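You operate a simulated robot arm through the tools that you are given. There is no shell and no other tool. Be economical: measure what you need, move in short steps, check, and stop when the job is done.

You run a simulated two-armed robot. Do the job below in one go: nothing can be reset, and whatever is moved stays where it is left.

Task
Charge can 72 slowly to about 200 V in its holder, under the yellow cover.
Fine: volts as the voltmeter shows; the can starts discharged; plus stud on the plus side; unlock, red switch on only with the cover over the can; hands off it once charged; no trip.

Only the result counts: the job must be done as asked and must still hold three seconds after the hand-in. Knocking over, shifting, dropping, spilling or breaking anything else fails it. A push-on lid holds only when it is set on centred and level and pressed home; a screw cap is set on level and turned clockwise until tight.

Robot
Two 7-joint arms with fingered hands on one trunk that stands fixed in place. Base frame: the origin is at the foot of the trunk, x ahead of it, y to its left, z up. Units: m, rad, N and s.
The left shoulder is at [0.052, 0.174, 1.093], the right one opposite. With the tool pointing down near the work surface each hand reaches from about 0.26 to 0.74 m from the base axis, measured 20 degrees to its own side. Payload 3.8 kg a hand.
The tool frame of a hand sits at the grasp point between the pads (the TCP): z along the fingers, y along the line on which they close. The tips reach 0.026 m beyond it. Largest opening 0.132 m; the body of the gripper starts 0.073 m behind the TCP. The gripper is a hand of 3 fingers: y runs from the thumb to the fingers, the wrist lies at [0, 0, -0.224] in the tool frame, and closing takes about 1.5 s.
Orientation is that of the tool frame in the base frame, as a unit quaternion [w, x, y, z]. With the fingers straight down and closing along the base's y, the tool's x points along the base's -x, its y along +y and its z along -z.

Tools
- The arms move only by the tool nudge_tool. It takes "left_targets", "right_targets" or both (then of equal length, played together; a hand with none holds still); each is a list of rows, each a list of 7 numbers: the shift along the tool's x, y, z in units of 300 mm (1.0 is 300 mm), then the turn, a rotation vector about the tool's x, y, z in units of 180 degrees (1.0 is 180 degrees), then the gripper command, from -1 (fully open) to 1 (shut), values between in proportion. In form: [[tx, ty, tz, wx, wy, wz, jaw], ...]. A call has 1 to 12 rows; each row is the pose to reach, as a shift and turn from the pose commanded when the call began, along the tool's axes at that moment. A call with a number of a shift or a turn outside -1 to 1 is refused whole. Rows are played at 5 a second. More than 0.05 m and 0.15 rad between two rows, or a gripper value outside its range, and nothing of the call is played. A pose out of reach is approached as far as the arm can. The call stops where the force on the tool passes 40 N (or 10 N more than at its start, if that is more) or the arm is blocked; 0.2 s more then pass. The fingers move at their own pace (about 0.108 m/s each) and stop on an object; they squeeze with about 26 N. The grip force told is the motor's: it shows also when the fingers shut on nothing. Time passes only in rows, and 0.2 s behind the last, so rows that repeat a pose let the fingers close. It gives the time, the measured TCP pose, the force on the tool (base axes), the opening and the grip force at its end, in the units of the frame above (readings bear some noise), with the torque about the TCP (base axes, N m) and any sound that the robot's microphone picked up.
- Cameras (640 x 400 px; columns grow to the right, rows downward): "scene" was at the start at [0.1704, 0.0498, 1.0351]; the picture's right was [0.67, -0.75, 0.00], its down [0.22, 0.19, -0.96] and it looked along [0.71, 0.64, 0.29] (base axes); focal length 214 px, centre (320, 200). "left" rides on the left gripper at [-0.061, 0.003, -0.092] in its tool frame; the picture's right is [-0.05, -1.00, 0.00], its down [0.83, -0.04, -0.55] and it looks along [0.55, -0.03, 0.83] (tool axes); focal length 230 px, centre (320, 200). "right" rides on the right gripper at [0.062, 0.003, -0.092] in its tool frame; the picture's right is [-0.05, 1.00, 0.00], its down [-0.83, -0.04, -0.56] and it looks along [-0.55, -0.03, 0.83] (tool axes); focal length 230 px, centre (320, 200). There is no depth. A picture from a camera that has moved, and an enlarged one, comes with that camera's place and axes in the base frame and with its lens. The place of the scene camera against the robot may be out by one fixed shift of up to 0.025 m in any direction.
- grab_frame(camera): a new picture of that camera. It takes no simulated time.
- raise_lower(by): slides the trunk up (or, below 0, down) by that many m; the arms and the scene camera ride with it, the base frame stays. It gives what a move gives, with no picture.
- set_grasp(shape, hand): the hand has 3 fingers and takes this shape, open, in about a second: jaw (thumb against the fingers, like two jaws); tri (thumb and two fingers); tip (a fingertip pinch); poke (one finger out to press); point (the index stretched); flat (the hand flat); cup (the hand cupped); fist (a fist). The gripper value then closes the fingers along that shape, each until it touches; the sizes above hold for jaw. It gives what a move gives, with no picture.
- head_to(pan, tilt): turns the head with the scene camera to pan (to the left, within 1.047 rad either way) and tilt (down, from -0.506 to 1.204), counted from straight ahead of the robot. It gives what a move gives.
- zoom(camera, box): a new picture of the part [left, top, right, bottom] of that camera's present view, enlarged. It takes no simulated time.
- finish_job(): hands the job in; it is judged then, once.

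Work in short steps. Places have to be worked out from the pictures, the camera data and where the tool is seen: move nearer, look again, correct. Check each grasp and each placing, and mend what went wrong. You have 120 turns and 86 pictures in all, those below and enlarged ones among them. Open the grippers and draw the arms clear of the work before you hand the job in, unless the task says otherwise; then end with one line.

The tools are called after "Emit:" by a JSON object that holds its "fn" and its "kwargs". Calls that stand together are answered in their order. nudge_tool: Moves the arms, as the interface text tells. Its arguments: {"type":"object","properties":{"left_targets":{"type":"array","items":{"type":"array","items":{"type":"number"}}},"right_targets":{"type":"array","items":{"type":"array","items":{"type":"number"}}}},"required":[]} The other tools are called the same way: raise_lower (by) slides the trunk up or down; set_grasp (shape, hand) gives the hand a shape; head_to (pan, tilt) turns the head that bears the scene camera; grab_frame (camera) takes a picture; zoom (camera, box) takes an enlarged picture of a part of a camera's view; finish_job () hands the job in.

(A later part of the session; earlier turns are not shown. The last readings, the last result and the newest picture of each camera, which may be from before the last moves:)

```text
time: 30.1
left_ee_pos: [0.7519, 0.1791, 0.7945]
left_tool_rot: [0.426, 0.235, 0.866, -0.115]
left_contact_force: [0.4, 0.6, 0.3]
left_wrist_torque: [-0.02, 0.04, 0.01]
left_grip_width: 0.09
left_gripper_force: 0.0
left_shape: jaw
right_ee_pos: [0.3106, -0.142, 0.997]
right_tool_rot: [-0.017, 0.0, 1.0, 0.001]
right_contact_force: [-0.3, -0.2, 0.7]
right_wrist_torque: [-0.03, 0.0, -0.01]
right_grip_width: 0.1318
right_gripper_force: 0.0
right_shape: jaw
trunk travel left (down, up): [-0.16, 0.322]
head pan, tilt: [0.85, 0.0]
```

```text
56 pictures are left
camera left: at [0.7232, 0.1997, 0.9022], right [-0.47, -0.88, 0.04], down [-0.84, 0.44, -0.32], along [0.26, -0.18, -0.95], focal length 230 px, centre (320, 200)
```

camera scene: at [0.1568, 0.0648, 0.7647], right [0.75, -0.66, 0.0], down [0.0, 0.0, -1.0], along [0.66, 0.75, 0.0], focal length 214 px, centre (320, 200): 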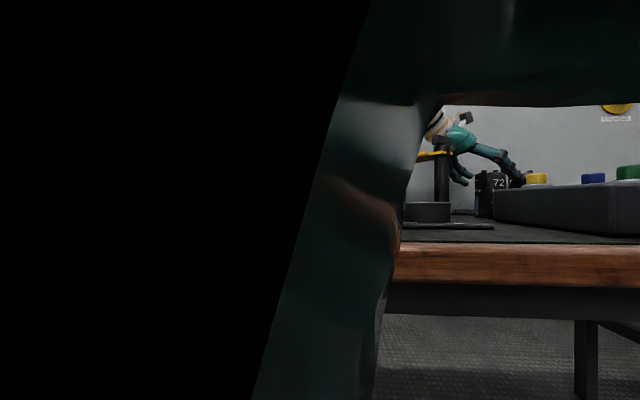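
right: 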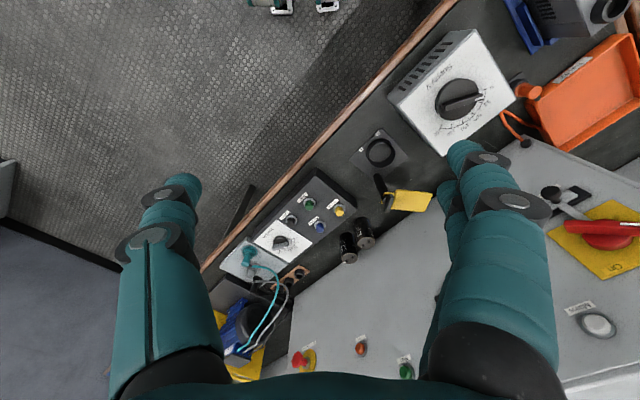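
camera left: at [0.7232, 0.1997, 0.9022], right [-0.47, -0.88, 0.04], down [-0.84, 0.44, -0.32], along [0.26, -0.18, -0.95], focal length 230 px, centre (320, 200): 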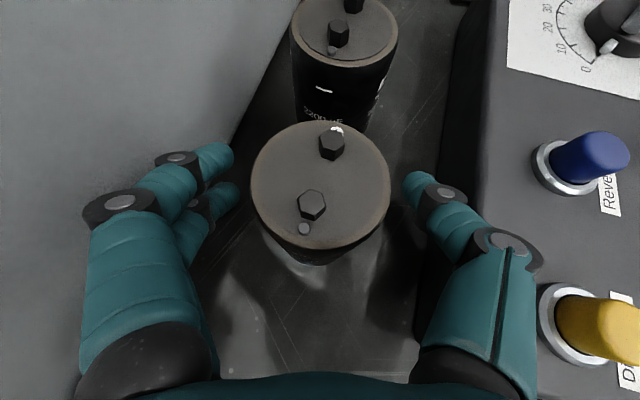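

Grasp point reached; the can is centred. I zoom on the studs to confirm which is plus.

Emit:
{"fn": "zoom", "kwargs": {"camera": "left", "box": [260, 110, 390, 260]}}

Emit:
{"fn": "nudge_tool", "kwargs": {"left_targets": [[0, 0, 0, 0, 0, 0, 0.1], [0, 0, 0, 0, 0, 0, 0.4], [0, 0, 0, 0, 0, 0, 0.7], [0, 0, 0, 0, 0, 0, 1], [0, 0, 0, 0, 0, 0, 1], [0, 0, 0, 0, 0, 0, 1], [0, 0, 0, 0, 0, 0, 1]]}}

Emit:
{"fn": "grab_frame", "kwargs": {"camera": "left"}}

```text
2.67 times, centred on (325, 185) of left
camera zoom: at [0.7232, 0.1997, 0.9022], right [-0.47, -0.88, 0.04], down [-0.84, 0.44, -0.32], along [0.26, -0.18, -0.95], focal length 614 px, centre (307, 240)
```

zoom: 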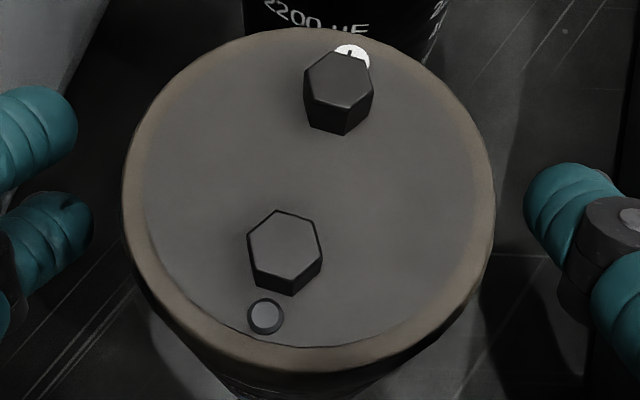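

```text
time: 31.7
left_ee_pos: [0.7513, 0.1779, 0.7947]
left_tool_rot: [0.425, 0.234, 0.867, -0.114]
left_contact_force: [1.0, -2.0, 0.9]
left_wrist_torque: [-0.04, 0.0, 0.0]
left_grip_width: 0.0416
left_gripper_force: 26.1
left_shape: jaw
right_ee_pos: [0.3128, -0.1418, 0.9966]
right_tool_rot: [-0.017, 0.0, 1.0, 0.002]
right_contact_force: [0.1, -0.3, 0.0]
right_wrist_torque: [0.0, -0.02, -0.04]
right_grip_width: 0.1319
right_gripper_force: 0.2
right_shape: jaw
trunk travel left (down, up): [-0.16, 0.322]
head pan, tilt: [0.85, 0.0]
```

```text
54 pictures are left
camera left: at [0.7231, 0.1996, 0.902], right [-0.47, -0.88, 0.04], down [-0.84, 0.44, -0.32], along [0.26, -0.18, -0.95], focal length 230 px, centre (320, 200)
```

left: 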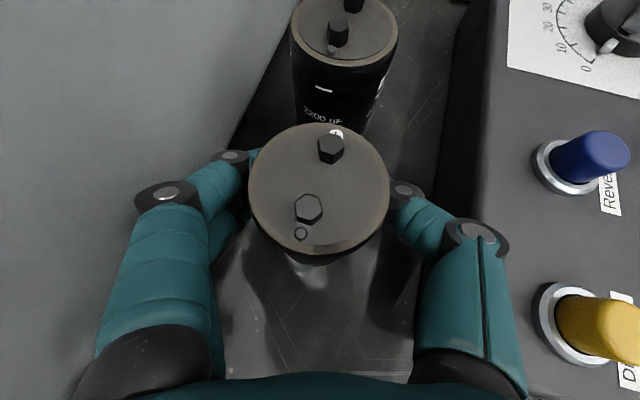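

The white "+" mark is at the far stud, so plus points to −45° as needed. Grip holds at 26 N; I lift straight up 0.05 m and check.

Emit:
{"fn": "nudge_tool", "kwargs": {"left_targets": [[-0.045, 0, -0.035, 0, 0, 0, 1], [-0.09, 0, -0.07, 0, 0, 0, 1], [-0.131, 0, -0.103, 0, 0, 0, 1], [-0.131, 0, -0.103, 0, 0, 0, 1]]}}

Emit:
{"fn": "grab_frame", "kwargs": {"camera": "left"}}

```text
time: 32.7
left_ee_pos: [0.752, 0.1796, 0.8431]
left_tool_rot: [0.425, 0.234, 0.867, -0.114]
left_contact_force: [0.1, 0.0, -3.9]
left_wrist_torque: [0.0, 0.01, 0.01]
left_grip_width: 0.0415
left_gripper_force: 26.5
left_shape: jaw
right_ee_pos: [0.3117, -0.142, 0.9958]
right_tool_rot: [-0.016, 0.0, 1.0, 0.002]
right_contact_force: [0.0, 0.1, 0.2]
right_wrist_torque: [-0.01, 0.0, -0.02]
right_grip_width: 0.1316
right_gripper_force: 0.1
right_shape: jaw
trunk travel left (down, up): [-0.16, 0.322]
head pan, tilt: [0.85, 0.0]
```

```text
53 pictures are left
camera left: at [0.7243, 0.2007, 0.9511], right [-0.47, -0.88, 0.04], down [-0.84, 0.44, -0.32], along [0.26, -0.18, -0.95], focal length 230 px, centre (320, 200)
```

left: 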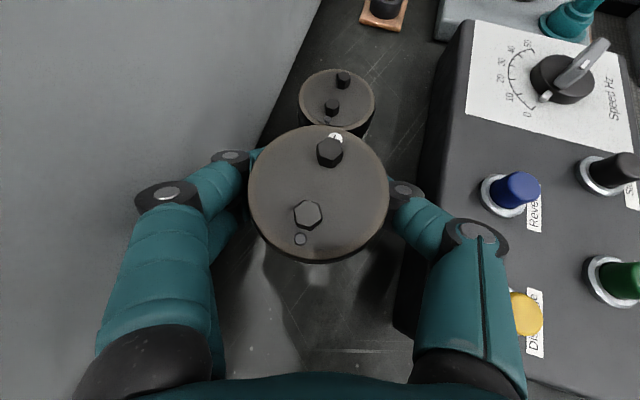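

The can hangs steady (3.9 N). At the ring, this flat hand would foul the supply box, so I'll set the can down on the open bench in front of the holder (~(0.443,0.125)) and regrasp it from above. First I raise the trunk 0.16 m with the can.

Emit:
{"fn": "raise_lower", "kwargs": {"by": 0.16}}

Emit:
{"fn": "head_to", "kwargs": {"pan": 0.3, "tilt": 0.55}}

Emit:
{"fn": "grab_frame", "kwargs": {"camera": "scene"}}

```text
time: 34.6
left_ee_pos: [0.7348, 0.1814, 1.0618]
left_tool_rot: [0.465, 0.237, 0.847, -0.101]
left_contact_force: [0.3, -0.1, -2.7]
left_wrist_torque: [0.01, -0.01, -0.02]
left_grip_width: 0.0413
left_gripper_force: 25.5
left_shape: jaw
right_ee_pos: [0.3126, -0.1413, 1.1562]
right_tool_rot: [-0.017, 0.0, 1.0, 0.001]
right_contact_force: [-0.4, 0.1, 0.6]
right_wrist_torque: [0.0, -0.02, 0.02]
right_grip_width: 0.132
right_gripper_force: 0.1
right_shape: jaw
trunk travel left (down, up): [-0.32, 0.162]
head pan, tilt: [0.85, 0.0]
```

```text
time: 35.5
left_ee_pos: [0.734, 0.1815, 1.0614]
left_tool_rot: [0.466, 0.238, 0.846, -0.103]
left_contact_force: [-0.5, 0.7, -3.8]
left_wrist_torque: [0.0, 0.02, -0.02]
left_grip_width: 0.0413
left_gripper_force: 26.3
left_shape: jaw
right_ee_pos: [0.3133, -0.1421, 1.1574]
right_tool_rot: [-0.016, 0.001, 1.0, 0.001]
right_contact_force: [0.4, 0.2, -0.1]
right_wrist_torque: [-0.01, 0.0, 0.01]
right_grip_width: 0.1321
right_gripper_force: 0.1
right_shape: jaw
trunk travel left (down, up): [-0.32, 0.162]
head pan, tilt: [0.3, 0.55]
```

```text
52 pictures are left
camera scene: at [0.1868, 0.024, 0.8724], right [0.3, -0.95, 0.0], down [-0.5, -0.15, -0.85], along [0.81, 0.25, -0.52], focal length 214 px, centre (320, 200)
```

scene: 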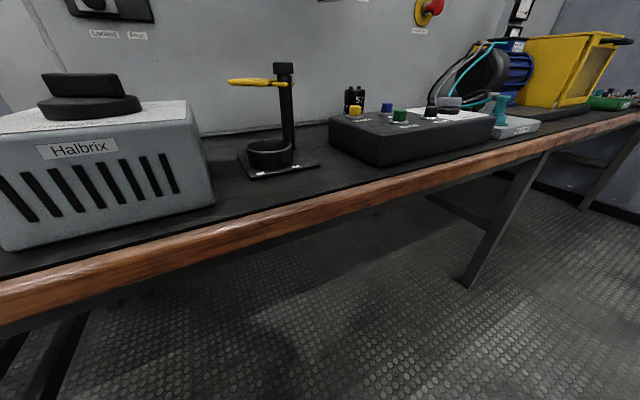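

The hand rode up to z 1.06. I carry the can back to above (0.443,0.125) at z 0.95, restoring the upright orientation.

Emit:
{"fn": "nudge_tool", "kwargs": {"left_targets": [[0.086, -0.083, -0.055, 0.001, 0.003, -0.0015, 1], [0.172, -0.166, -0.111, 0.002, 0.006, -0.003, 1], [0.258, -0.249, -0.166, 0.003, 0.009, -0.0045, 1], [0.344, -0.332, -0.221, 0.0045, 0.0124, -0.006, 1], [0.43, -0.415, -0.277, 0.006, 0.0155, -0.0075, 1], [0.516, -0.498, -0.332, 0.007, 0.0186, -0.009, 1], [0.602, -0.581, -0.388, 0.008, 0.0217, -0.0105, 1], [0.688, -0.664, -0.443, 0.009, 0.0248, -0.0122, 1], [0.688, -0.664, -0.443, 0.009, 0.0248, -0.0122, 1]]}}

Emit:
{"fn": "raise_lower", "kwargs": {"by": 0.1}}

Emit:
{"fn": "grab_frame", "kwargs": {"camera": "scene"}}

Emit:
{"fn": "grab_frame", "kwargs": {"camera": "left"}}

```text
time: 37.5
left_ee_pos: [0.4623, 0.127, 0.9578]
left_tool_rot: [0.43, 0.232, 0.866, -0.113]
left_contact_force: [-0.1, 0.2, -2.9]
left_wrist_torque: [0.02, -0.02, 0.0]
left_grip_width: 0.0414
left_gripper_force: 26.2
left_shape: jaw
left hand out of reach, approached as far as the arm can: row 8, 9
right_ee_pos: [0.3117, -0.142, 1.1568]
right_tool_rot: [-0.016, 0.0, 1.0, 0.002]
right_contact_force: [-0.8, 0.0, -0.3]
right_wrist_torque: [0.03, -0.01, -0.01]
right_grip_width: 0.1319
right_gripper_force: 0.1
right_shape: jaw
trunk travel left (down, up): [-0.32, 0.162]
head pan, tilt: [0.3, 0.55]
```

```text
time: 38.9
left_ee_pos: [0.4623, 0.1282, 1.0588]
left_tool_rot: [0.425, 0.232, 0.868, -0.114]
left_contact_force: [0.6, 0.3, -3.4]
left_wrist_torque: [-0.05, -0.01, -0.01]
left_grip_width: 0.0411
left_gripper_force: 26.0
left_shape: jaw
right_ee_pos: [0.3124, -0.142, 1.2556]
right_tool_rot: [-0.017, 0.0, 1.0, 0.001]
right_contact_force: [-0.6, -0.2, -0.5]
right_wrist_torque: [0.0, -0.01, -0.01]
right_grip_width: 0.1318
right_gripper_force: 0.1
right_shape: jaw
trunk travel left (down, up): [-0.42, 0.062]
head pan, tilt: [0.3, 0.55]
```

```text
51 pictures are left
camera scene: at [0.201, 0.0239, 0.9847], right [0.3, -0.96, 0.0], down [-0.5, -0.15, -0.85], along [0.81, 0.25, -0.52], focal length 214 px, centre (320, 200)
```

scene: 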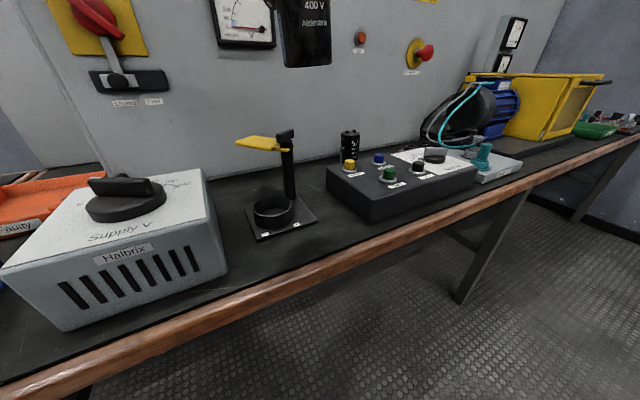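

```text
50 pictures are left
camera left: at [0.4337, 0.1503, 1.1648], right [-0.47, -0.88, 0.04], down [-0.84, 0.44, -0.32], along [0.26, -0.19, -0.95], focal length 230 px, centre (320, 200)
```

left: 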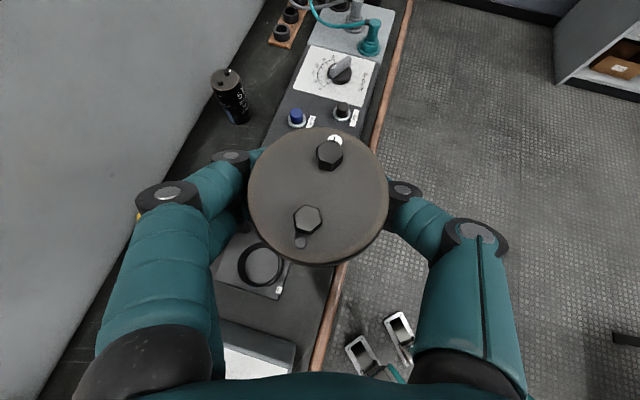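

I yaw the hand 20° outward and lower the can to z≈0.86 over the set-down spot (0.45,0.122).

Emit:
{"fn": "nudge_tool", "kwargs": {"left_targets": [[0.1, -0.007, 0.07, -0.018, 0, -0.014, 1], [0.21, -0.014, 0.15, -0.036, 0, -0.028, 1], [0.32, -0.021, 0.23, -0.054, 0, -0.042, 1], [0.43, -0.03, 0.31, -0.072, 0, -0.056, 1], [0.541, -0.037, 0.385, -0.088, 0, -0.068, 1], [0.541, -0.037, 0.385, -0.088, 0, -0.068, 1]]}}

Emit:
{"fn": "grab_frame", "kwargs": {"camera": "scene"}}

Emit:
{"fn": "grab_frame", "kwargs": {"camera": "left"}}

```text
time: 40.3
left_ee_pos: [0.4517, 0.1552, 0.8957]
left_tool_rot: [0.439, 0.076, 0.895, -0.038]
left_contact_force: [-0.1, 0.2, -2.4]
left_wrist_torque: [0.01, 0.02, 0.01]
left_grip_width: 0.0408
left_gripper_force: 25.5
left_shape: jaw
left hand out of reach, approached as far as the arm can: row 4, 5, 6
right_ee_pos: [0.3124, -0.1418, 1.2565]
right_tool_rot: [-0.017, 0.001, 1.0, 0.002]
right_contact_force: [0.1, 0.2, 0.4]
right_wrist_torque: [0.04, -0.01, 0.0]
right_grip_width: 0.1322
right_gripper_force: 0.0
right_shape: jaw
trunk travel left (down, up): [-0.42, 0.062]
head pan, tilt: [0.3, 0.55]
```

```text
49 pictures are left
camera scene: at [0.2007, 0.0241, 0.9849], right [0.3, -0.96, 0.0], down [-0.5, -0.15, -0.85], along [0.81, 0.25, -0.52], focal length 214 px, centre (320, 200)
```

scene: 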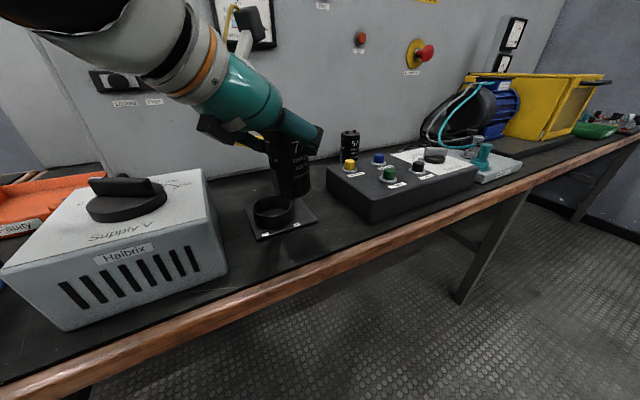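

```text
48 pictures are left
camera left: at [0.4189, 0.165, 1.0018], right [-0.14, -0.99, 0.04], down [-0.94, 0.12, -0.32], along [0.31, -0.08, -0.95], focal length 230 px, centre (320, 200)
```

left: 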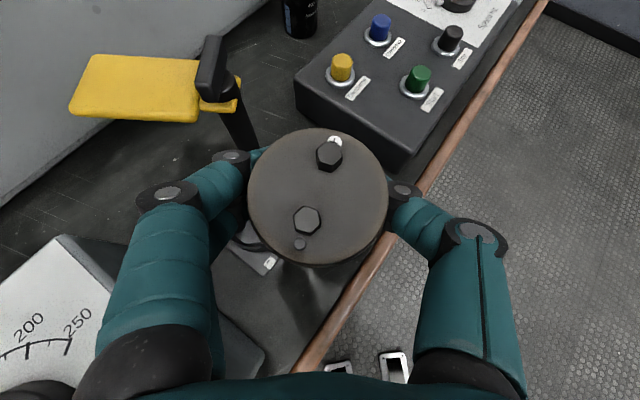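

The near spot is too close for this tilt. A farther open spot is (0.505,0.082), clear of plate corner, bench edge and button box; I move above it at z 0.86.

Emit:
{"fn": "nudge_tool", "kwargs": {"left_targets": [[-0.01, -0.07, 0.08, 0, 0, 0, 1], [-0.02, -0.14, 0.16, 0, 0, 0, 1], [-0.03, -0.209, 0.235, 0, 0, 0, 1], [-0.03, -0.209, 0.235, 0, 0, 0, 1]]}}

Emit:
{"fn": "grab_frame", "kwargs": {"camera": "left"}}

Emit:
{"fn": "grab_frame", "kwargs": {"camera": "scene"}}

```text
time: 41.3
left_ee_pos: [0.4897, 0.1527, 0.9008]
left_tool_rot: [0.44, 0.076, 0.894, -0.038]
left_contact_force: [1.1, 0.2, -3.4]
left_wrist_torque: [0.03, 0.03, 0.0]
left_grip_width: 0.041
left_gripper_force: 26.4
left_shape: jaw
left hand out of reach, approached as far as the arm can: row 1, 2, 3, 4
right_ee_pos: [0.3109, -0.143, 1.2565]
right_tool_rot: [-0.017, 0.0, 1.0, 0.001]
right_contact_force: [0.1, -0.2, 0.5]
right_wrist_torque: [-0.01, 0.0, 0.01]
right_grip_width: 0.1319
right_gripper_force: 0.1
right_shape: jaw
trunk travel left (down, up): [-0.42, 0.062]
head pan, tilt: [0.3, 0.55]
```

```text
47 pictures are left
camera left: at [0.4551, 0.1629, 1.0082], right [-0.14, -0.99, 0.04], down [-0.94, 0.12, -0.32], along [0.31, -0.09, -0.95], focal length 230 px, centre (320, 200)
```

left: 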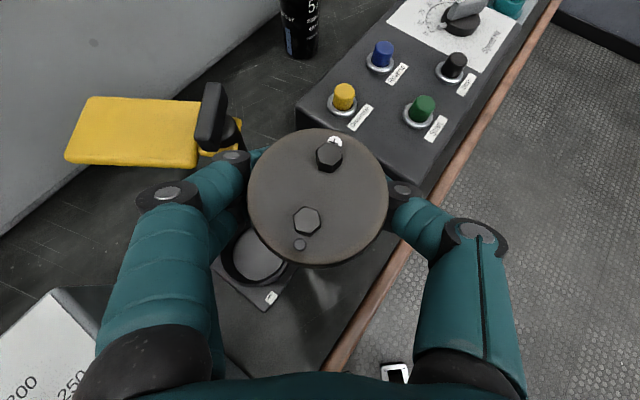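

```text
46 pictures are left
camera scene: at [0.2006, 0.0239, 0.9849], right [0.3, -0.96, 0.0], down [-0.5, -0.15, -0.85], along [0.81, 0.25, -0.52], focal length 214 px, centre (320, 200)
```

scene: 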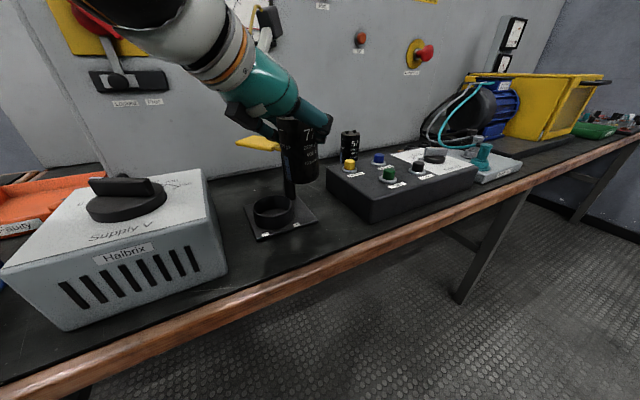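

Height seems the limiter with the trunk high. I lower the trunk 0.06 m (can bottom then ≈0.765, at a spot beside the ring – so I first check clearance by moving right while still high after lowering 0.04).

Emit:
{"fn": "raise_lower", "kwargs": {"by": -0.04}}

Emit:
{"fn": "nudge_tool", "kwargs": {"left_targets": [[0.0, -0.05, 0.0, 0, 0, 0, 1], [0.0, -0.1, 0.0, 0, 0, 0, 1], [0.0, -0.15, 0.0, 0, 0, 0, 1], [0.0, -0.2, 0.0, 0, 0, 0, 1], [0.0, -0.23, 0.0, 0, 0, 0, 1]]}}

```text
time: 42.1
left_ee_pos: [0.4865, 0.1517, 0.8589]
left_tool_rot: [0.44, 0.077, 0.894, -0.038]
left_contact_force: [0.4, 0.6, -2.1]
left_wrist_torque: [0.0, -0.02, 0.01]
left_grip_width: 0.0408
left_gripper_force: 26.2
left_shape: jaw
right_ee_pos: [0.3126, -0.1429, 1.2166]
right_tool_rot: [-0.017, 0.0, 1.0, 0.002]
right_contact_force: [-0.8, 0.0, -0.4]
right_wrist_torque: [0.0, 0.04, -0.01]
right_grip_width: 0.1317
right_gripper_force: 0.0
right_shape: jaw
trunk travel left (down, up): [-0.38, 0.102]
head pan, tilt: [0.3, 0.55]
```

```text
time: 43.3
left_ee_pos: [0.4772, 0.1289, 0.8744]
left_tool_rot: [0.439, 0.077, 0.894, -0.038]
left_contact_force: [0.1, 0.2, -3.3]
left_wrist_torque: [-0.01, -0.03, -0.04]
left_grip_width: 0.041
left_gripper_force: 26.4
left_shape: jaw
left hand out of reach, approached as far as the arm can: row 2, 3, 4, 5
right_ee_pos: [0.3125, -0.1418, 1.2172]
right_tool_rot: [-0.017, 0.0, 1.0, 0.002]
right_contact_force: [0.1, 0.2, -0.1]
right_wrist_torque: [-0.01, -0.03, 0.01]
right_grip_width: 0.1319
right_gripper_force: 0.1
right_shape: jaw
trunk travel left (down, up): [-0.38, 0.102]
head pan, tilt: [0.3, 0.55]
```

Inward yaw eases the rightward reach, so I yaw back to −30° while moving to (0.502,0.083).

Emit:
{"fn": "nudge_tool", "kwargs": {"left_targets": [[0, 0, 0, 0.022, 0, 0.017, 1], [0, 0, 0, 0.044, 0, 0.034, 1], [-0.02, -0.04, 0.03, 0.066, 0, 0.051, 1], [-0.04, -0.09, 0.06, 0.088, 0, 0.068, 1], [-0.066, -0.137, 0.085, 0.088, 0, 0.068, 1], [-0.066, -0.137, 0.085, 0.088, 0, 0.068, 1]]}}

```text
time: 44.7
left_ee_pos: [0.5016, 0.08, 0.8745]
left_tool_rot: [0.426, 0.232, 0.867, -0.113]
left_contact_force: [-0.2, -1.4, -2.3]
left_wrist_torque: [-0.03, 0.02, 0.02]
left_grip_width: 0.0408
left_gripper_force: 26.3
left_shape: jaw
right_ee_pos: [0.3123, -0.1422, 1.2178]
right_tool_rot: [-0.016, 0.0, 1.0, 0.002]
right_contact_force: [0.1, -0.7, -1.1]
right_wrist_torque: [0.03, 0.01, -0.01]
right_grip_width: 0.1319
right_gripper_force: 0.1
right_shape: jaw
trunk travel left (down, up): [-0.38, 0.102]
head pan, tilt: [0.3, 0.55]
```

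Reached. I check the surroundings in both views before lowering.

Emit:
{"fn": "grab_frame", "kwargs": {"camera": "left"}}

Emit:
{"fn": "grab_frame", "kwargs": {"camera": "scene"}}

```text
45 pictures are left
camera left: at [0.4732, 0.1025, 0.9803], right [-0.47, -0.88, 0.04], down [-0.84, 0.44, -0.32], along [0.26, -0.18, -0.95], focal length 230 px, centre (320, 200)
```

left: 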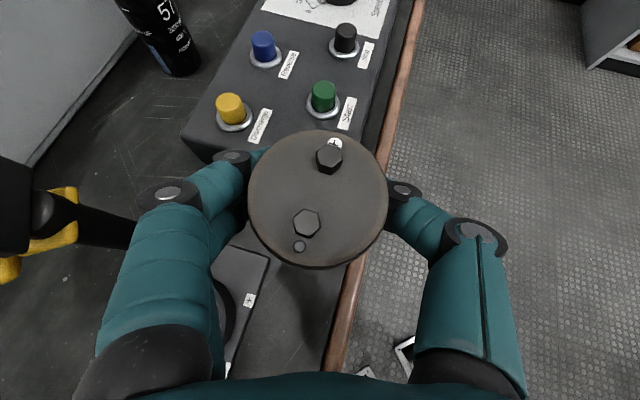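

```text
44 pictures are left
camera scene: at [0.1941, 0.0237, 0.9356], right [0.3, -0.96, 0.0], down [-0.5, -0.15, -0.85], along [0.81, 0.25, -0.52], focal length 214 px, centre (320, 200)
```

scene: 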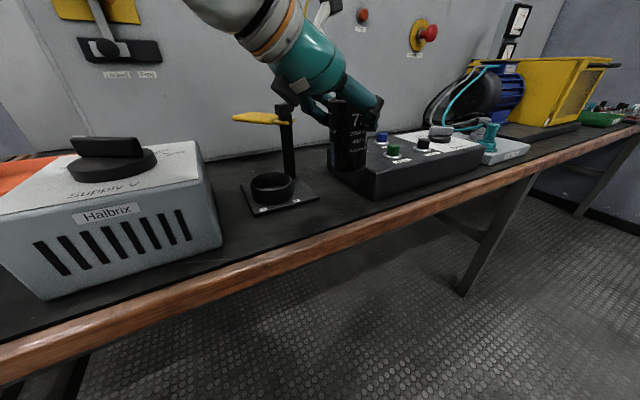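

The footprint is clear on all sides (~2.5 cm). I lower the trunk 0.07 m, then ease down.

Emit:
{"fn": "raise_lower", "kwargs": {"by": -0.07}}

Emit:
{"fn": "nudge_tool", "kwargs": {"left_targets": [[0.013, 0, 0.01, 0, 0, 0, 1], [0.02, 0, 0.016, 0, 0, 0, 1], [0.025, 0, 0.02, 0, 0, 0, 1]]}}

```text
time: 45.8
left_ee_pos: [0.5016, 0.0821, 0.804]
left_tool_rot: [0.427, 0.232, 0.866, -0.115]
left_contact_force: [0.8, -0.4, -3.6]
left_wrist_torque: [0.0, 0.03, -0.01]
left_grip_width: 0.0409
left_gripper_force: 25.9
left_shape: jaw
right_ee_pos: [0.3119, -0.1423, 1.1474]
right_tool_rot: [-0.016, 0.0, 1.0, 0.001]
right_contact_force: [0.2, 0.2, 0.5]
right_wrist_torque: [0.03, -0.05, 0.0]
right_grip_width: 0.1318
right_gripper_force: 0.1
right_shape: jaw
trunk travel left (down, up): [-0.31, 0.172]
head pan, tilt: [0.3, 0.55]
```

```text
time: 46.6
left_ee_pos: [0.5018, 0.0812, 0.7978]
left_tool_rot: [0.429, 0.233, 0.865, -0.115]
left_contact_force: [3.4, -2.3, 6.4]
left_wrist_torque: [-0.09, -0.01, 0.05]
left_grip_width: 0.0413
left_gripper_force: 25.5
left_shape: jaw
right_ee_pos: [0.3135, -0.1416, 1.1473]
right_tool_rot: [-0.017, 0.001, 1.0, 0.002]
right_contact_force: [0.2, 0.3, -0.6]
right_wrist_torque: [-0.02, -0.04, 0.0]
right_grip_width: 0.1319
right_gripper_force: 0.1
right_shape: jaw
trunk travel left (down, up): [-0.31, 0.172]
head pan, tilt: [0.3, 0.55]
```

The can touches the bench (force turned upward). I open the fingers to release it.

Emit:
{"fn": "nudge_tool", "kwargs": {"left_targets": [[0, 0, 0, 0, 0, 0, 0.2], [0, 0, 0, 0, 0, 0, 0], [0, 0, 0, 0, 0, 0, -0.2], [0, 0, 0, 0, 0, 0, -0.36], [0, 0, 0, 0, 0, 0, -0.36], [0, 0, 0, 0, 0, 0, -0.36]]}}

Emit:
{"fn": "grab_frame", "kwargs": {"camera": "left"}}

```text
time: 48.0
left_ee_pos: [0.5019, 0.0813, 0.795]
left_tool_rot: [0.426, 0.233, 0.866, -0.115]
left_contact_force: [1.0, 0.7, 0.2]
left_wrist_torque: [0.05, -0.02, 0.0]
left_grip_width: 0.0894
left_gripper_force: 0.0
left_shape: jaw
right_ee_pos: [0.312, -0.1415, 1.1466]
right_tool_rot: [-0.016, 0.0, 1.0, 0.002]
right_contact_force: [0.6, -0.3, -0.3]
right_wrist_torque: [-0.01, 0.02, -0.01]
right_grip_width: 0.1317
right_gripper_force: 0.1
right_shape: jaw
trunk travel left (down, up): [-0.31, 0.172]
head pan, tilt: [0.3, 0.55]
```

```text
43 pictures are left
camera left: at [0.4728, 0.1038, 0.9015], right [-0.47, -0.88, 0.04], down [-0.84, 0.44, -0.32], along [0.26, -0.19, -0.95], focal length 230 px, centre (320, 200)
```

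left: 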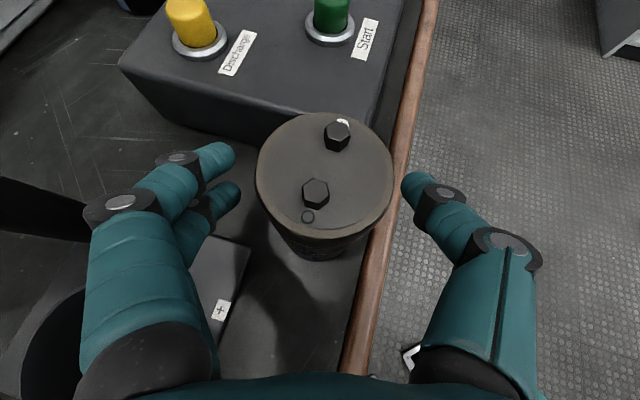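

The can stands upright at about (0.505,0.08). I withdraw along the tool and raise the trunk.

Emit:
{"fn": "nudge_tool", "kwargs": {"left_targets": [[0, 0, -0.07, 0, 0, 0, -0.36], [0, 0, -0.14, 0, 0, 0, -0.36], [0, 0, -0.21, 0, 0, 0, -0.36], [-0.08, 0, -0.27, 0, 0, 0, -0.36], [-0.16, 0, -0.3, 0, 0, 0, -0.36], [-0.16, 0, -0.3, 0, 0, 0, -0.36]]}}

Emit:
{"fn": "raise_lower", "kwargs": {"by": 0.17}}

```text
time: 49.4
left_ee_pos: [0.4649, 0.1049, 0.8862]
left_tool_rot: [0.427, 0.231, 0.867, -0.114]
left_contact_force: [1.0, 0.5, 0.0]
left_wrist_torque: [0.0, 0.01, 0.0]
left_grip_width: 0.0891
left_gripper_force: 0.1
left_shape: jaw
right_ee_pos: [0.3125, -0.1417, 1.1466]
right_tool_rot: [-0.016, -0.001, 1.0, 0.002]
right_contact_force: [0.0, 0.7, 0.1]
right_wrist_torque: [-0.02, -0.02, 0.02]
right_grip_width: 0.1318
right_gripper_force: 0.0
right_shape: jaw
trunk travel left (down, up): [-0.31, 0.172]
head pan, tilt: [0.3, 0.55]
```

```text
time: 51.3
left_ee_pos: [0.4664, 0.1025, 1.0557]
left_tool_rot: [0.426, 0.232, 0.867, -0.114]
left_contact_force: [0.9, 0.5, 0.0]
left_wrist_torque: [0.03, 0.0, 0.02]
left_grip_width: 0.0894
left_gripper_force: 0.1
left_shape: jaw
right_ee_pos: [0.3126, -0.1428, 1.3165]
right_tool_rot: [-0.018, 0.0, 1.0, 0.002]
right_contact_force: [0.0, 0.5, -0.5]
right_wrist_torque: [0.03, -0.01, 0.02]
right_grip_width: 0.1317
right_gripper_force: 0.0
right_shape: jaw
trunk travel left (down, up): [-0.48, 0.002]
head pan, tilt: [0.3, 0.55]
```

Now I reorient the hand to nearly vertical (15° tilt, yaw 0) above the can.

Emit:
{"fn": "nudge_tool", "kwargs": {"left_targets": [[0.057, -0.01, 0.054, -0.016, 0.034, -0.0235, -0.36], [0.113, -0.02, 0.108, -0.031, 0.068, -0.047, -0.36], [0.17, -0.03, 0.162, -0.047, 0.101, -0.0705, -0.36], [0.227, -0.039, 0.215, -0.063, 0.135, -0.094, -0.36], [0.283, -0.049, 0.269, -0.078, 0.169, -0.1175, -0.36], [0.34, -0.058, 0.323, -0.094, 0.2026, -0.141, -0.36], [0.34, -0.058, 0.323, -0.094, 0.2026, -0.141, -0.36]]}}

Emit:
{"fn": "grab_frame", "kwargs": {"camera": "left"}}

```text
time: 52.9
left_ee_pos: [0.4066, 0.1943, 0.9795]
left_tool_rot: [0.131, -0.001, 0.991, -0.001]
left_contact_force: [-0.1, -0.2, 0.1]
left_wrist_torque: [-0.02, 0.02, 0.01]
left_grip_width: 0.0897
left_gripper_force: 0.1
left_shape: jaw
left hand out of reach, approached as far as the arm can: row 1, 2, 3, 4, 5, 6, 7
right_ee_pos: [0.3126, -0.1431, 1.3171]
right_tool_rot: [-0.015, 0.0, 1.0, 0.002]
right_contact_force: [0.0, 0.3, 0.5]
right_wrist_torque: [0.02, 0.0, 0.02]
right_grip_width: 0.1317
right_gripper_force: 0.0
right_shape: jaw
trunk travel left (down, up): [-0.48, 0.002]
head pan, tilt: [0.3, 0.55]
```

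```text
42 pictures are left
camera left: at [0.442, 0.1985, 1.0871], right [0.05, -1.0, 0.01], down [-0.95, -0.04, 0.32], along [-0.32, -0.03, -0.95], focal length 230 px, centre (320, 200)
```

left: 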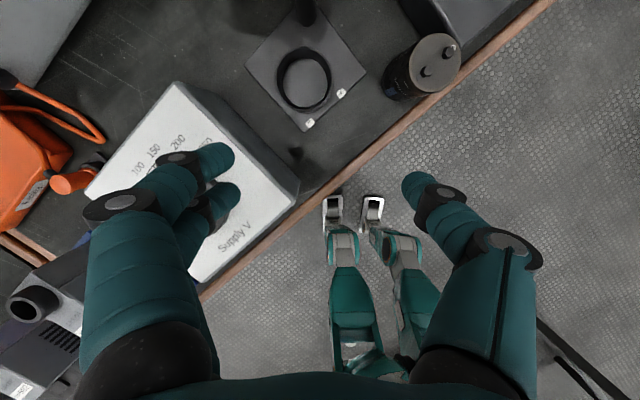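

Vertical at yaw 0 is out of reach there, but 30° tilt with −30° yaw should both reach and clear the box at the ring. I reorient so and shift toward the can.

Emit:
{"fn": "nudge_tool", "kwargs": {"left_targets": [[-0.02, -0.05, 0.005, 0.013, -0.016, 0.031, -0.36], [-0.04, -0.1, 0.01, 0.026, -0.033, 0.062, -0.36], [-0.06, -0.15, 0.016, 0.038, -0.049, 0.092, -0.36], [-0.08, -0.2, 0.022, 0.051, -0.065, 0.123, -0.36], [-0.103, -0.257, 0.028, 0.064, -0.0815, 0.154, -0.36], [-0.103, -0.257, 0.028, 0.064, -0.0815, 0.154, -0.36]]}}

Emit:
{"fn": "raise_lower", "kwargs": {"by": -0.08}}

```text
time: 54.3
left_ee_pos: [0.4291, 0.1369, 0.9907]
left_tool_rot: [0.252, 0.25, 0.932, -0.067]
left_contact_force: [0.1, -0.7, -0.7]
left_wrist_torque: [0.0, -0.03, 0.03]
left_grip_width: 0.0895
left_gripper_force: 0.0
left_shape: jaw
left hand out of reach, approached as far as the arm can: row 1, 2, 3, 4, 5, 6
right_ee_pos: [0.3116, -0.1421, 1.3163]
right_tool_rot: [-0.016, 0.0, 1.0, 0.002]
right_contact_force: [-0.7, 0.7, 0.9]
right_wrist_torque: [-0.02, 0.0, -0.02]
right_grip_width: 0.132
right_gripper_force: 0.1
right_shape: jaw
trunk travel left (down, up): [-0.48, 0.002]
head pan, tilt: [0.3, 0.55]
```

```text
time: 55.5
left_ee_pos: [0.4262, 0.1367, 0.9126]
left_tool_rot: [0.252, 0.249, 0.933, -0.068]
left_contact_force: [0.2, 0.1, 0.7]
left_wrist_torque: [-0.01, -0.01, 0.02]
left_grip_width: 0.0896
left_gripper_force: 0.1
left_shape: jaw
right_ee_pos: [0.3111, -0.1433, 1.237]
right_tool_rot: [-0.015, 0.0, 1.0, 0.002]
right_contact_force: [-0.5, 0.2, -0.5]
right_wrist_torque: [-0.01, -0.02, 0.01]
right_grip_width: 0.132
right_gripper_force: 0.0
right_shape: jaw
trunk travel left (down, up): [-0.4, 0.082]
head pan, tilt: [0.3, 0.55]
```

Now align with the can's axis line.

Emit:
{"fn": "nudge_tool", "kwargs": {"left_targets": [[-0.036, -0.017, 0.008, 0, 0, 0, -0.36], [-0.072, -0.033, 0.015, 0, 0, 0, -0.36], [-0.072, -0.033, 0.015, 0, 0, 0, -0.36]]}}

Emit:
{"fn": "grab_frame", "kwargs": {"camera": "left"}}

```text
time: 56.3
left_ee_pos: [0.4398, 0.1182, 0.918]
left_tool_rot: [0.25, 0.249, 0.933, -0.067]
left_contact_force: [-0.5, -0.1, -0.4]
left_wrist_torque: [0.01, 0.02, 0.0]
left_grip_width: 0.0895
left_gripper_force: 0.1
left_shape: jaw
right_ee_pos: [0.3121, -0.1415, 1.2365]
right_tool_rot: [-0.017, 0.0, 1.0, 0.001]
right_contact_force: [-0.5, 0.6, -0.3]
right_wrist_torque: [0.03, -0.01, 0.02]
right_grip_width: 0.1317
right_gripper_force: 0.0
right_shape: jaw
trunk travel left (down, up): [-0.4, 0.082]
head pan, tilt: [0.3, 0.55]
```

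```text
41 pictures are left
camera left: at [0.4486, 0.1178, 1.0313], right [-0.46, -0.89, 0.03], down [-0.89, 0.46, 0.06], along [-0.07, 0.01, -1.0], focal length 230 px, centre (320, 200)
```

left: 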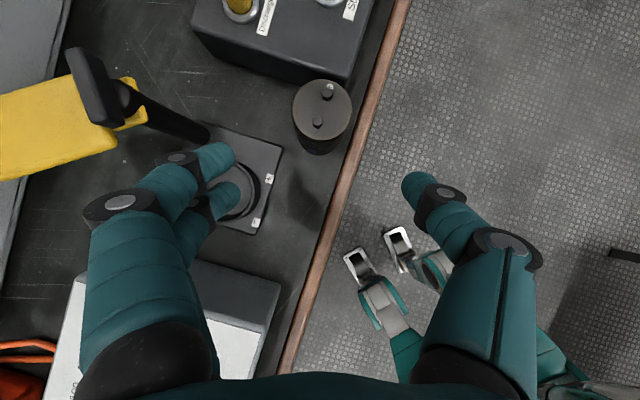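

Aligned. I advance 0.11 m along the tool.

Emit:
{"fn": "nudge_tool", "kwargs": {"left_targets": [[0, 0, 0.08, 0, 0, 0, -0.36], [0, 0, 0.16, 0, 0, 0, -0.36], [0, 0, 0.24, 0, 0, 0, -0.36], [0, 0, 0.32, 0, 0, 0, -0.36], [0, 0, 0.36, 0, 0, 0, -0.36]]}}

```text
time: 57.5
left_ee_pos: [0.4738, 0.1194, 0.8445]
left_tool_rot: [0.252, 0.249, 0.933, -0.066]
left_contact_force: [-0.1, 0.0, -0.6]
left_wrist_torque: [-0.03, 0.01, 0.0]
left_grip_width: 0.0894
left_gripper_force: 0.0
left_shape: jaw
left hand out of reach, approached as far as the arm can: row 3, 4, 5
right_ee_pos: [0.3111, -0.1419, 1.2357]
right_tool_rot: [-0.017, 0.0, 1.0, 0.001]
right_contact_force: [0.4, -0.1, -0.9]
right_wrist_torque: [-0.01, 0.01, -0.02]
right_grip_width: 0.1317
right_gripper_force: 0.0
right_shape: jaw
trunk travel left (down, up): [-0.4, 0.082]
head pan, tilt: [0.3, 0.55]
```

Short again; as before I lift 0.08 m, lower the trunk 0.09 m, then realign.

Emit:
{"fn": "nudge_tool", "kwargs": {"left_targets": [[-0.05, 0, -0.08, 0, 0, 0, -0.36], [-0.1, 0, -0.16, 0, 0, 0, -0.36], [-0.15, 0, -0.26, 0, 0, 0, -0.36], [-0.15, 0, -0.26, 0, 0, 0, -0.36]]}}

Emit:
{"fn": "raise_lower", "kwargs": {"by": -0.09}}

```text
time: 58.5
left_ee_pos: [0.4722, 0.1206, 0.9335]
left_tool_rot: [0.251, 0.249, 0.933, -0.067]
left_contact_force: [-0.4, 0.0, 0.1]
left_wrist_torque: [0.0, 0.02, 0.0]
left_grip_width: 0.0895
left_gripper_force: 0.0
left_shape: jaw
right_ee_pos: [0.3131, -0.1425, 1.2371]
right_tool_rot: [-0.017, 0.0, 1.0, 0.001]
right_contact_force: [0.0, -0.2, 1.0]
right_wrist_torque: [-0.02, 0.02, -0.01]
right_grip_width: 0.1319
right_gripper_force: 0.1
right_shape: jaw
trunk travel left (down, up): [-0.4, 0.082]
head pan, tilt: [0.3, 0.55]
```

```text
time: 59.7
left_ee_pos: [0.4712, 0.1201, 0.8455]
left_tool_rot: [0.252, 0.249, 0.933, -0.067]
left_contact_force: [0.5, -0.7, -0.5]
left_wrist_torque: [-0.02, -0.01, -0.03]
left_grip_width: 0.0894
left_gripper_force: 0.1
left_shape: jaw
right_ee_pos: [0.3122, -0.1425, 1.1477]
right_tool_rot: [-0.015, 0.0, 1.0, 0.001]
right_contact_force: [0.5, 0.3, 0.5]
right_wrist_torque: [-0.02, -0.01, 0.01]
right_grip_width: 0.1318
right_gripper_force: 0.1
right_shape: jaw
trunk travel left (down, up): [-0.31, 0.172]
head pan, tilt: [0.3, 0.55]
```

Realign laterally, then look.

Emit:
{"fn": "nudge_tool", "kwargs": {"left_targets": [[-0.03, -0.026, 0.017, 0, 0, 0, -0.36], [-0.06, -0.053, 0.034, 0, 0, 0, -0.36], [-0.06, -0.053, 0.034, 0, 0, 0, -0.36]]}}

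Emit:
{"fn": "grab_frame", "kwargs": {"camera": "left"}}

```text
time: 60.5
left_ee_pos: [0.4829, 0.0956, 0.8449]
left_tool_rot: [0.251, 0.25, 0.933, -0.068]
left_contact_force: [-0.1, 0.6, 0.7]
left_wrist_torque: [-0.01, 0.02, 0.02]
left_grip_width: 0.0896
left_gripper_force: 0.1
left_shape: jaw
right_ee_pos: [0.3112, -0.142, 1.1468]
right_tool_rot: [-0.016, 0.0, 1.0, 0.002]
right_contact_force: [0.2, 0.1, -0.4]
right_wrist_torque: [-0.01, -0.02, 0.01]
right_grip_width: 0.1316
right_gripper_force: 0.0
right_shape: jaw
trunk travel left (down, up): [-0.31, 0.172]
head pan, tilt: [0.3, 0.55]
```

```text
40 pictures are left
camera left: at [0.4907, 0.0964, 0.9574], right [-0.46, -0.89, 0.03], down [-0.89, 0.46, 0.06], along [-0.07, 0.01, -1.0], focal length 230 px, centre (320, 200)
```

left: 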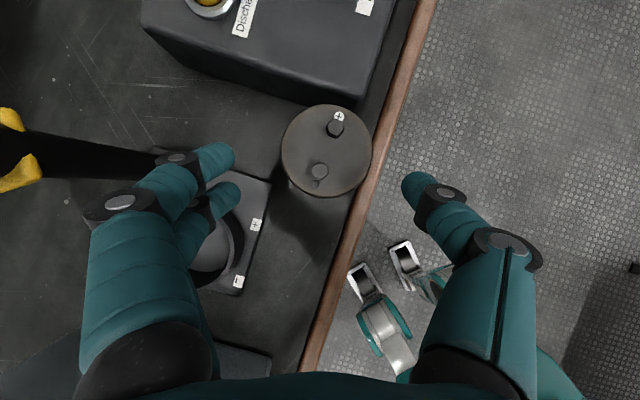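

"+" mark confirmed. I advance 0.06 m along the tool with a 4 mm lateral correction.

Emit:
{"fn": "nudge_tool", "kwargs": {"left_targets": [[0, -0.006, 0.05, 0, 0, 0, -0.36], [0, -0.012, 0.1, 0, 0, 0, -0.36], [0, -0.012, 0.15, 0, 0, 0, -0.36], [0, -0.012, 0.2, 0, 0, 0, -0.36], [0, -0.012, 0.2, 0, 0, 0, -0.36]]}}

Emit:
{"fn": "grab_frame", "kwargs": {"camera": "left"}}

```text
time: 61.7
left_ee_pos: [0.5046, 0.0915, 0.801]
left_tool_rot: [0.252, 0.249, 0.933, -0.067]
left_contact_force: [0.4, -0.2, 0.2]
left_wrist_torque: [0.02, -0.01, 0.0]
left_grip_width: 0.0896
left_gripper_force: 0.1
left_shape: jaw
left hand out of reach, approached as far as the arm can: row 3, 4, 5
right_ee_pos: [0.3117, -0.1426, 1.1473]
right_tool_rot: [-0.017, 0.0, 1.0, 0.002]
right_contact_force: [0.6, 0.4, -0.4]
right_wrist_torque: [0.01, -0.01, 0.02]
right_grip_width: 0.1318
right_gripper_force: 0.2
right_shape: jaw
trunk travel left (down, up): [-0.31, 0.172]
head pan, tilt: [0.3, 0.55]
```

```text
39 pictures are left
camera left: at [0.513, 0.0923, 0.9149], right [-0.46, -0.89, 0.03], down [-0.89, 0.46, 0.06], along [-0.07, 0.01, -1.0], focal length 230 px, centre (320, 200)
```

left: 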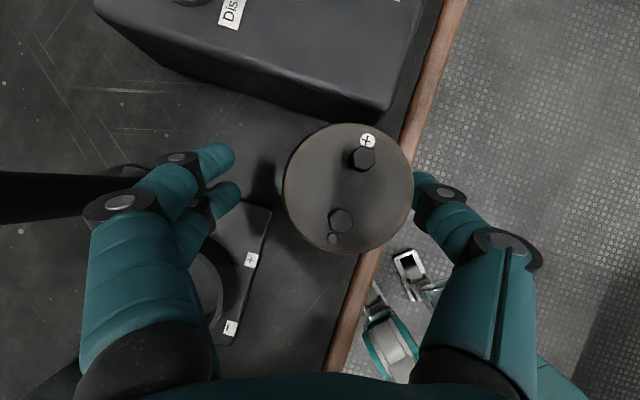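

The can sits 12 mm right of the finger centre, so I must correct: lift 0.06 m, lower the trunk 0.06 m more, realign.

Emit:
{"fn": "nudge_tool", "kwargs": {"left_targets": [[-0.05, 0.01, -0.085, 0, 0, 0, -0.36], [-0.1, 0.01, -0.173, 0, 0, 0, -0.36], [-0.12, 0.01, -0.2, 0, 0, 0, -0.36], [-0.12, 0.01, -0.2, 0, 0, 0, -0.36]]}}

Emit:
{"fn": "raise_lower", "kwargs": {"by": -0.03}}

Emit:
{"fn": "nudge_tool", "kwargs": {"left_targets": [[-0.012, -0.025, 0.01, 0, 0, 0, -0.36], [-0.02, -0.05, 0.02, 0, 0, 0, -0.36], [-0.02, -0.05, 0.02, 0, 0, 0, -0.36]]}}

Emit:
{"fn": "grab_frame", "kwargs": {"camera": "left"}}

```text
time: 62.7
left_ee_pos: [0.5063, 0.0947, 0.8715]
left_tool_rot: [0.25, 0.25, 0.933, -0.068]
left_contact_force: [0.1, 0.3, -0.4]
left_wrist_torque: [0.01, 0.0, 0.02]
left_grip_width: 0.0896
left_gripper_force: 0.1
left_shape: jaw
right_ee_pos: [0.3117, -0.1425, 1.1457]
right_tool_rot: [-0.016, 0.0, 1.0, 0.002]
right_contact_force: [-0.4, -0.2, -0.1]
right_wrist_torque: [0.0, -0.01, 0.0]
right_grip_width: 0.1319
right_gripper_force: 0.2
right_shape: jaw
trunk travel left (down, up): [-0.31, 0.172]
head pan, tilt: [0.3, 0.55]
```

```text
time: 63.5
left_ee_pos: [0.5058, 0.0927, 0.8425]
left_tool_rot: [0.252, 0.25, 0.933, -0.067]
left_contact_force: [0.1, 0.8, 0.5]
left_wrist_torque: [0.02, -0.05, -0.02]
left_grip_width: 0.0897
left_gripper_force: 0.1
left_shape: jaw
right_ee_pos: [0.3108, -0.143, 1.1176]
right_tool_rot: [-0.016, 0.0, 1.0, 0.002]
right_contact_force: [-0.4, 0.3, -0.3]
right_wrist_torque: [0.01, -0.01, -0.02]
right_grip_width: 0.1319
right_gripper_force: 0.0
right_shape: jaw
trunk travel left (down, up): [-0.28, 0.202]
head pan, tilt: [0.3, 0.55]
```

```text
time: 64.3
left_ee_pos: [0.5057, 0.0754, 0.8397]
left_tool_rot: [0.251, 0.249, 0.933, -0.067]
left_contact_force: [0.2, -0.6, 0.4]
left_wrist_torque: [-0.01, -0.01, 0.0]
left_grip_width: 0.0895
left_gripper_force: 0.0
left_shape: jaw
right_ee_pos: [0.3116, -0.1423, 1.1179]
right_tool_rot: [-0.016, 0.0, 1.0, 0.001]
right_contact_force: [-0.9, -1.0, 0.0]
right_wrist_torque: [-0.03, 0.02, -0.01]
right_grip_width: 0.1322
right_gripper_force: 0.1
right_shape: jaw
trunk travel left (down, up): [-0.28, 0.202]
head pan, tilt: [0.3, 0.55]
```

```text
38 pictures are left
camera left: at [0.5136, 0.0766, 0.9513], right [-0.46, -0.89, 0.03], down [-0.89, 0.46, 0.06], along [-0.07, 0.01, -1.0], focal length 230 px, centre (320, 200)
```

left: 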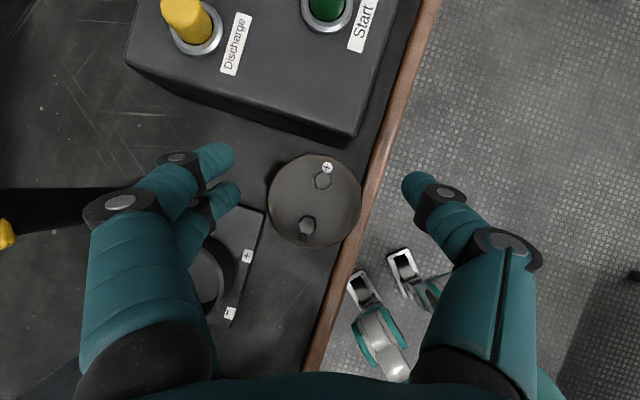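

Laterally centred and nearly above. I go straight down 0.047 m.

Emit:
{"fn": "nudge_tool", "kwargs": {"left_targets": [[0.028, 0.003, 0.044, 0, 0, 0, -0.36], [0.057, 0.005, 0.088, 0, 0, 0, -0.36], [0.085, 0.007, 0.132, 0, 0, 0, -0.36], [0.085, 0.007, 0.132, 0, 0, 0, -0.36]]}}

Emit:
{"fn": "grab_frame", "kwargs": {"camera": "left"}}

```text
time: 65.3
left_ee_pos: [0.5073, 0.0858, 0.7947]
left_tool_rot: [0.251, 0.249, 0.933, -0.067]
left_contact_force: [-0.6, 1.1, -0.5]
left_wrist_torque: [0.0, -0.02, -0.03]
left_grip_width: 0.0895
left_gripper_force: 0.1
left_shape: jaw
left hand out of reach, approached as far as the arm can: row 3, 4
right_ee_pos: [0.3122, -0.1419, 1.1167]
right_tool_rot: [-0.017, 0.0, 1.0, 0.001]
right_contact_force: [-0.4, 0.4, 0.1]
right_wrist_torque: [0.01, 0.01, 0.0]
right_grip_width: 0.132
right_gripper_force: 0.0
right_shape: jaw
trunk travel left (down, up): [-0.28, 0.202]
head pan, tilt: [0.3, 0.55]
```

```text
37 pictures are left
camera left: at [0.5153, 0.0856, 0.9057], right [-0.46, -0.89, 0.03], down [-0.89, 0.46, 0.06], along [-0.07, 0.01, -1.0], focal length 230 px, centre (320, 200)
```

left: 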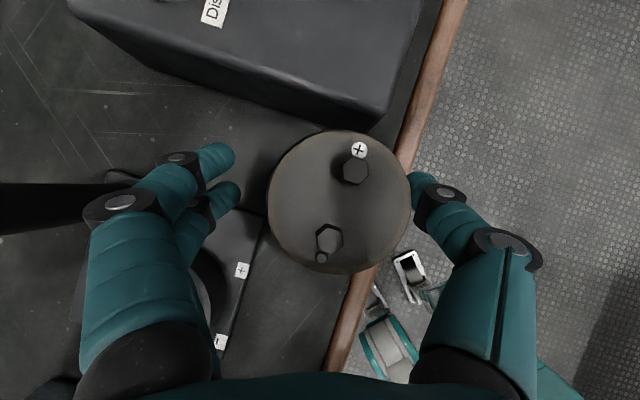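

7 mm off to the left again near the limit. I go up 17 mm with −7.6 mm lateral, then lower the trunk 17 mm.

Emit:
{"fn": "nudge_tool", "kwargs": {"left_targets": [[-0.028, 0, -0.049, 0, 0, 0, -0.36], [-0.028, -0.012, -0.049, 0, 0, 0, -0.36], [-0.028, -0.025, -0.049, 0, 0, 0, -0.36]]}}

Emit:
{"fn": "raise_lower", "kwargs": {"by": -0.018}}

Emit:
{"fn": "grab_frame", "kwargs": {"camera": "left"}}

```text
time: 66.1
left_ee_pos: [0.5048, 0.079, 0.8119]
left_tool_rot: [0.251, 0.249, 0.933, -0.067]
left_contact_force: [0.1, -0.6, -0.3]
left_wrist_torque: [0.0, -0.01, -0.02]
left_grip_width: 0.0896
left_gripper_force: 0.2
left_shape: jaw
right_ee_pos: [0.3118, -0.1424, 1.117]
right_tool_rot: [-0.017, 0.0, 1.0, 0.002]
right_contact_force: [-1.2, 0.3, 0.6]
right_wrist_torque: [0.03, -0.01, -0.02]
right_grip_width: 0.1317
right_gripper_force: 0.1
right_shape: jaw
trunk travel left (down, up): [-0.28, 0.202]
head pan, tilt: [0.3, 0.55]
```

```text
time: 66.7
left_ee_pos: [0.5045, 0.078, 0.7923]
left_tool_rot: [0.251, 0.249, 0.933, -0.068]
left_contact_force: [0.1, -0.1, -0.4]
left_wrist_torque: [0.0, 0.02, 0.0]
left_grip_width: 0.0898
left_gripper_force: 0.0
left_shape: jaw
right_ee_pos: [0.3111, -0.1417, 1.0991]
right_tool_rot: [-0.015, -0.002, 1.0, 0.002]
right_contact_force: [0.1, -0.4, 0.0]
right_wrist_torque: [0.0, -0.07, -0.02]
right_grip_width: 0.1317
right_gripper_force: 0.1
right_shape: jaw
trunk travel left (down, up): [-0.262, 0.22]
head pan, tilt: [0.3, 0.55]
```

```text
36 pictures are left
camera left: at [0.5119, 0.079, 0.905], right [-0.46, -0.89, 0.03], down [-0.89, 0.46, 0.06], along [-0.07, 0.01, -1.0], focal length 230 px, centre (320, 200)
```

left: 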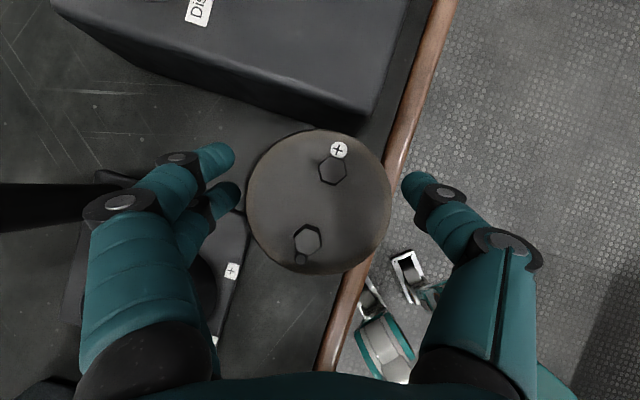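

Centred and at z 0.792. Close the grip, then lift by the trunk.

Emit:
{"fn": "nudge_tool", "kwargs": {"left_targets": [[0, 0, 0, 0, 0, 0, 0.1], [0, 0, 0, 0, 0, 0, 0.4], [0, 0, 0, 0, 0, 0, 0.7], [0, 0, 0, 0, 0, 0, 1], [0, 0, 0, 0, 0, 0, 1], [0, 0, 0, 0, 0, 0, 1], [0, 0, 0, 0, 0, 0, 1]]}}

Emit:
{"fn": "raise_lower", "kwargs": {"by": 0.12}}

Emit:
{"fn": "grab_frame", "kwargs": {"camera": "left"}}

```text
time: 68.3
left_ee_pos: [0.504, 0.0792, 0.7916]
left_tool_rot: [0.251, 0.249, 0.933, -0.067]
left_contact_force: [1.1, -0.9, -0.6]
left_wrist_torque: [0.01, 0.01, -0.02]
left_grip_width: 0.0449
left_gripper_force: 25.9
left_shape: jaw
right_ee_pos: [0.3115, -0.1421, 1.0983]
right_tool_rot: [-0.016, 0.001, 1.0, 0.001]
right_contact_force: [-0.7, 0.2, 0.4]
right_wrist_torque: [0.04, 0.0, -0.02]
right_grip_width: 0.1319
right_gripper_force: 0.0
right_shape: jaw
trunk travel left (down, up): [-0.262, 0.22]
head pan, tilt: [0.3, 0.55]
```

```text
time: 69.8
left_ee_pos: [0.5053, 0.0793, 0.9701]
left_tool_rot: [0.313, 0.252, 0.914, -0.05]
left_contact_force: [0.4, -0.5, -3.7]
left_wrist_torque: [0.01, 0.02, -0.01]
left_grip_width: 0.0446
left_gripper_force: 26.1
left_shape: jaw
right_ee_pos: [0.3122, -0.1416, 1.2175]
right_tool_rot: [-0.017, 0.0, 1.0, 0.002]
right_contact_force: [1.0, -0.8, 0.6]
right_wrist_torque: [-0.02, 0.02, 0.02]
right_grip_width: 0.1317
right_gripper_force: 0.1
right_shape: jaw
trunk travel left (down, up): [-0.382, 0.1]
head pan, tilt: [0.3, 0.55]
```

```text
35 pictures are left
camera left: at [0.498, 0.0801, 1.0819], right [-0.46, -0.89, -0.03], down [-0.89, 0.46, -0.05], along [0.06, 0.01, -1.0], focal length 230 px, centre (320, 200)
```

left: 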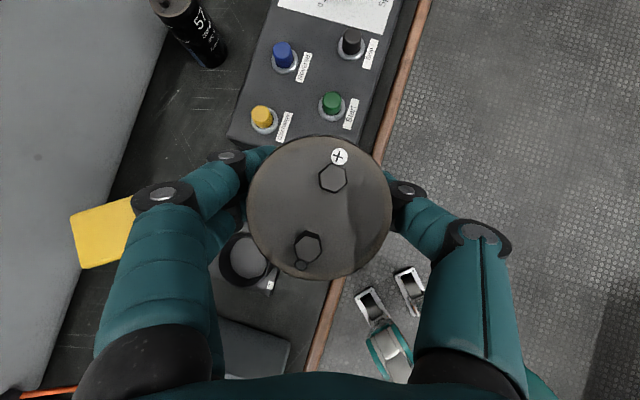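

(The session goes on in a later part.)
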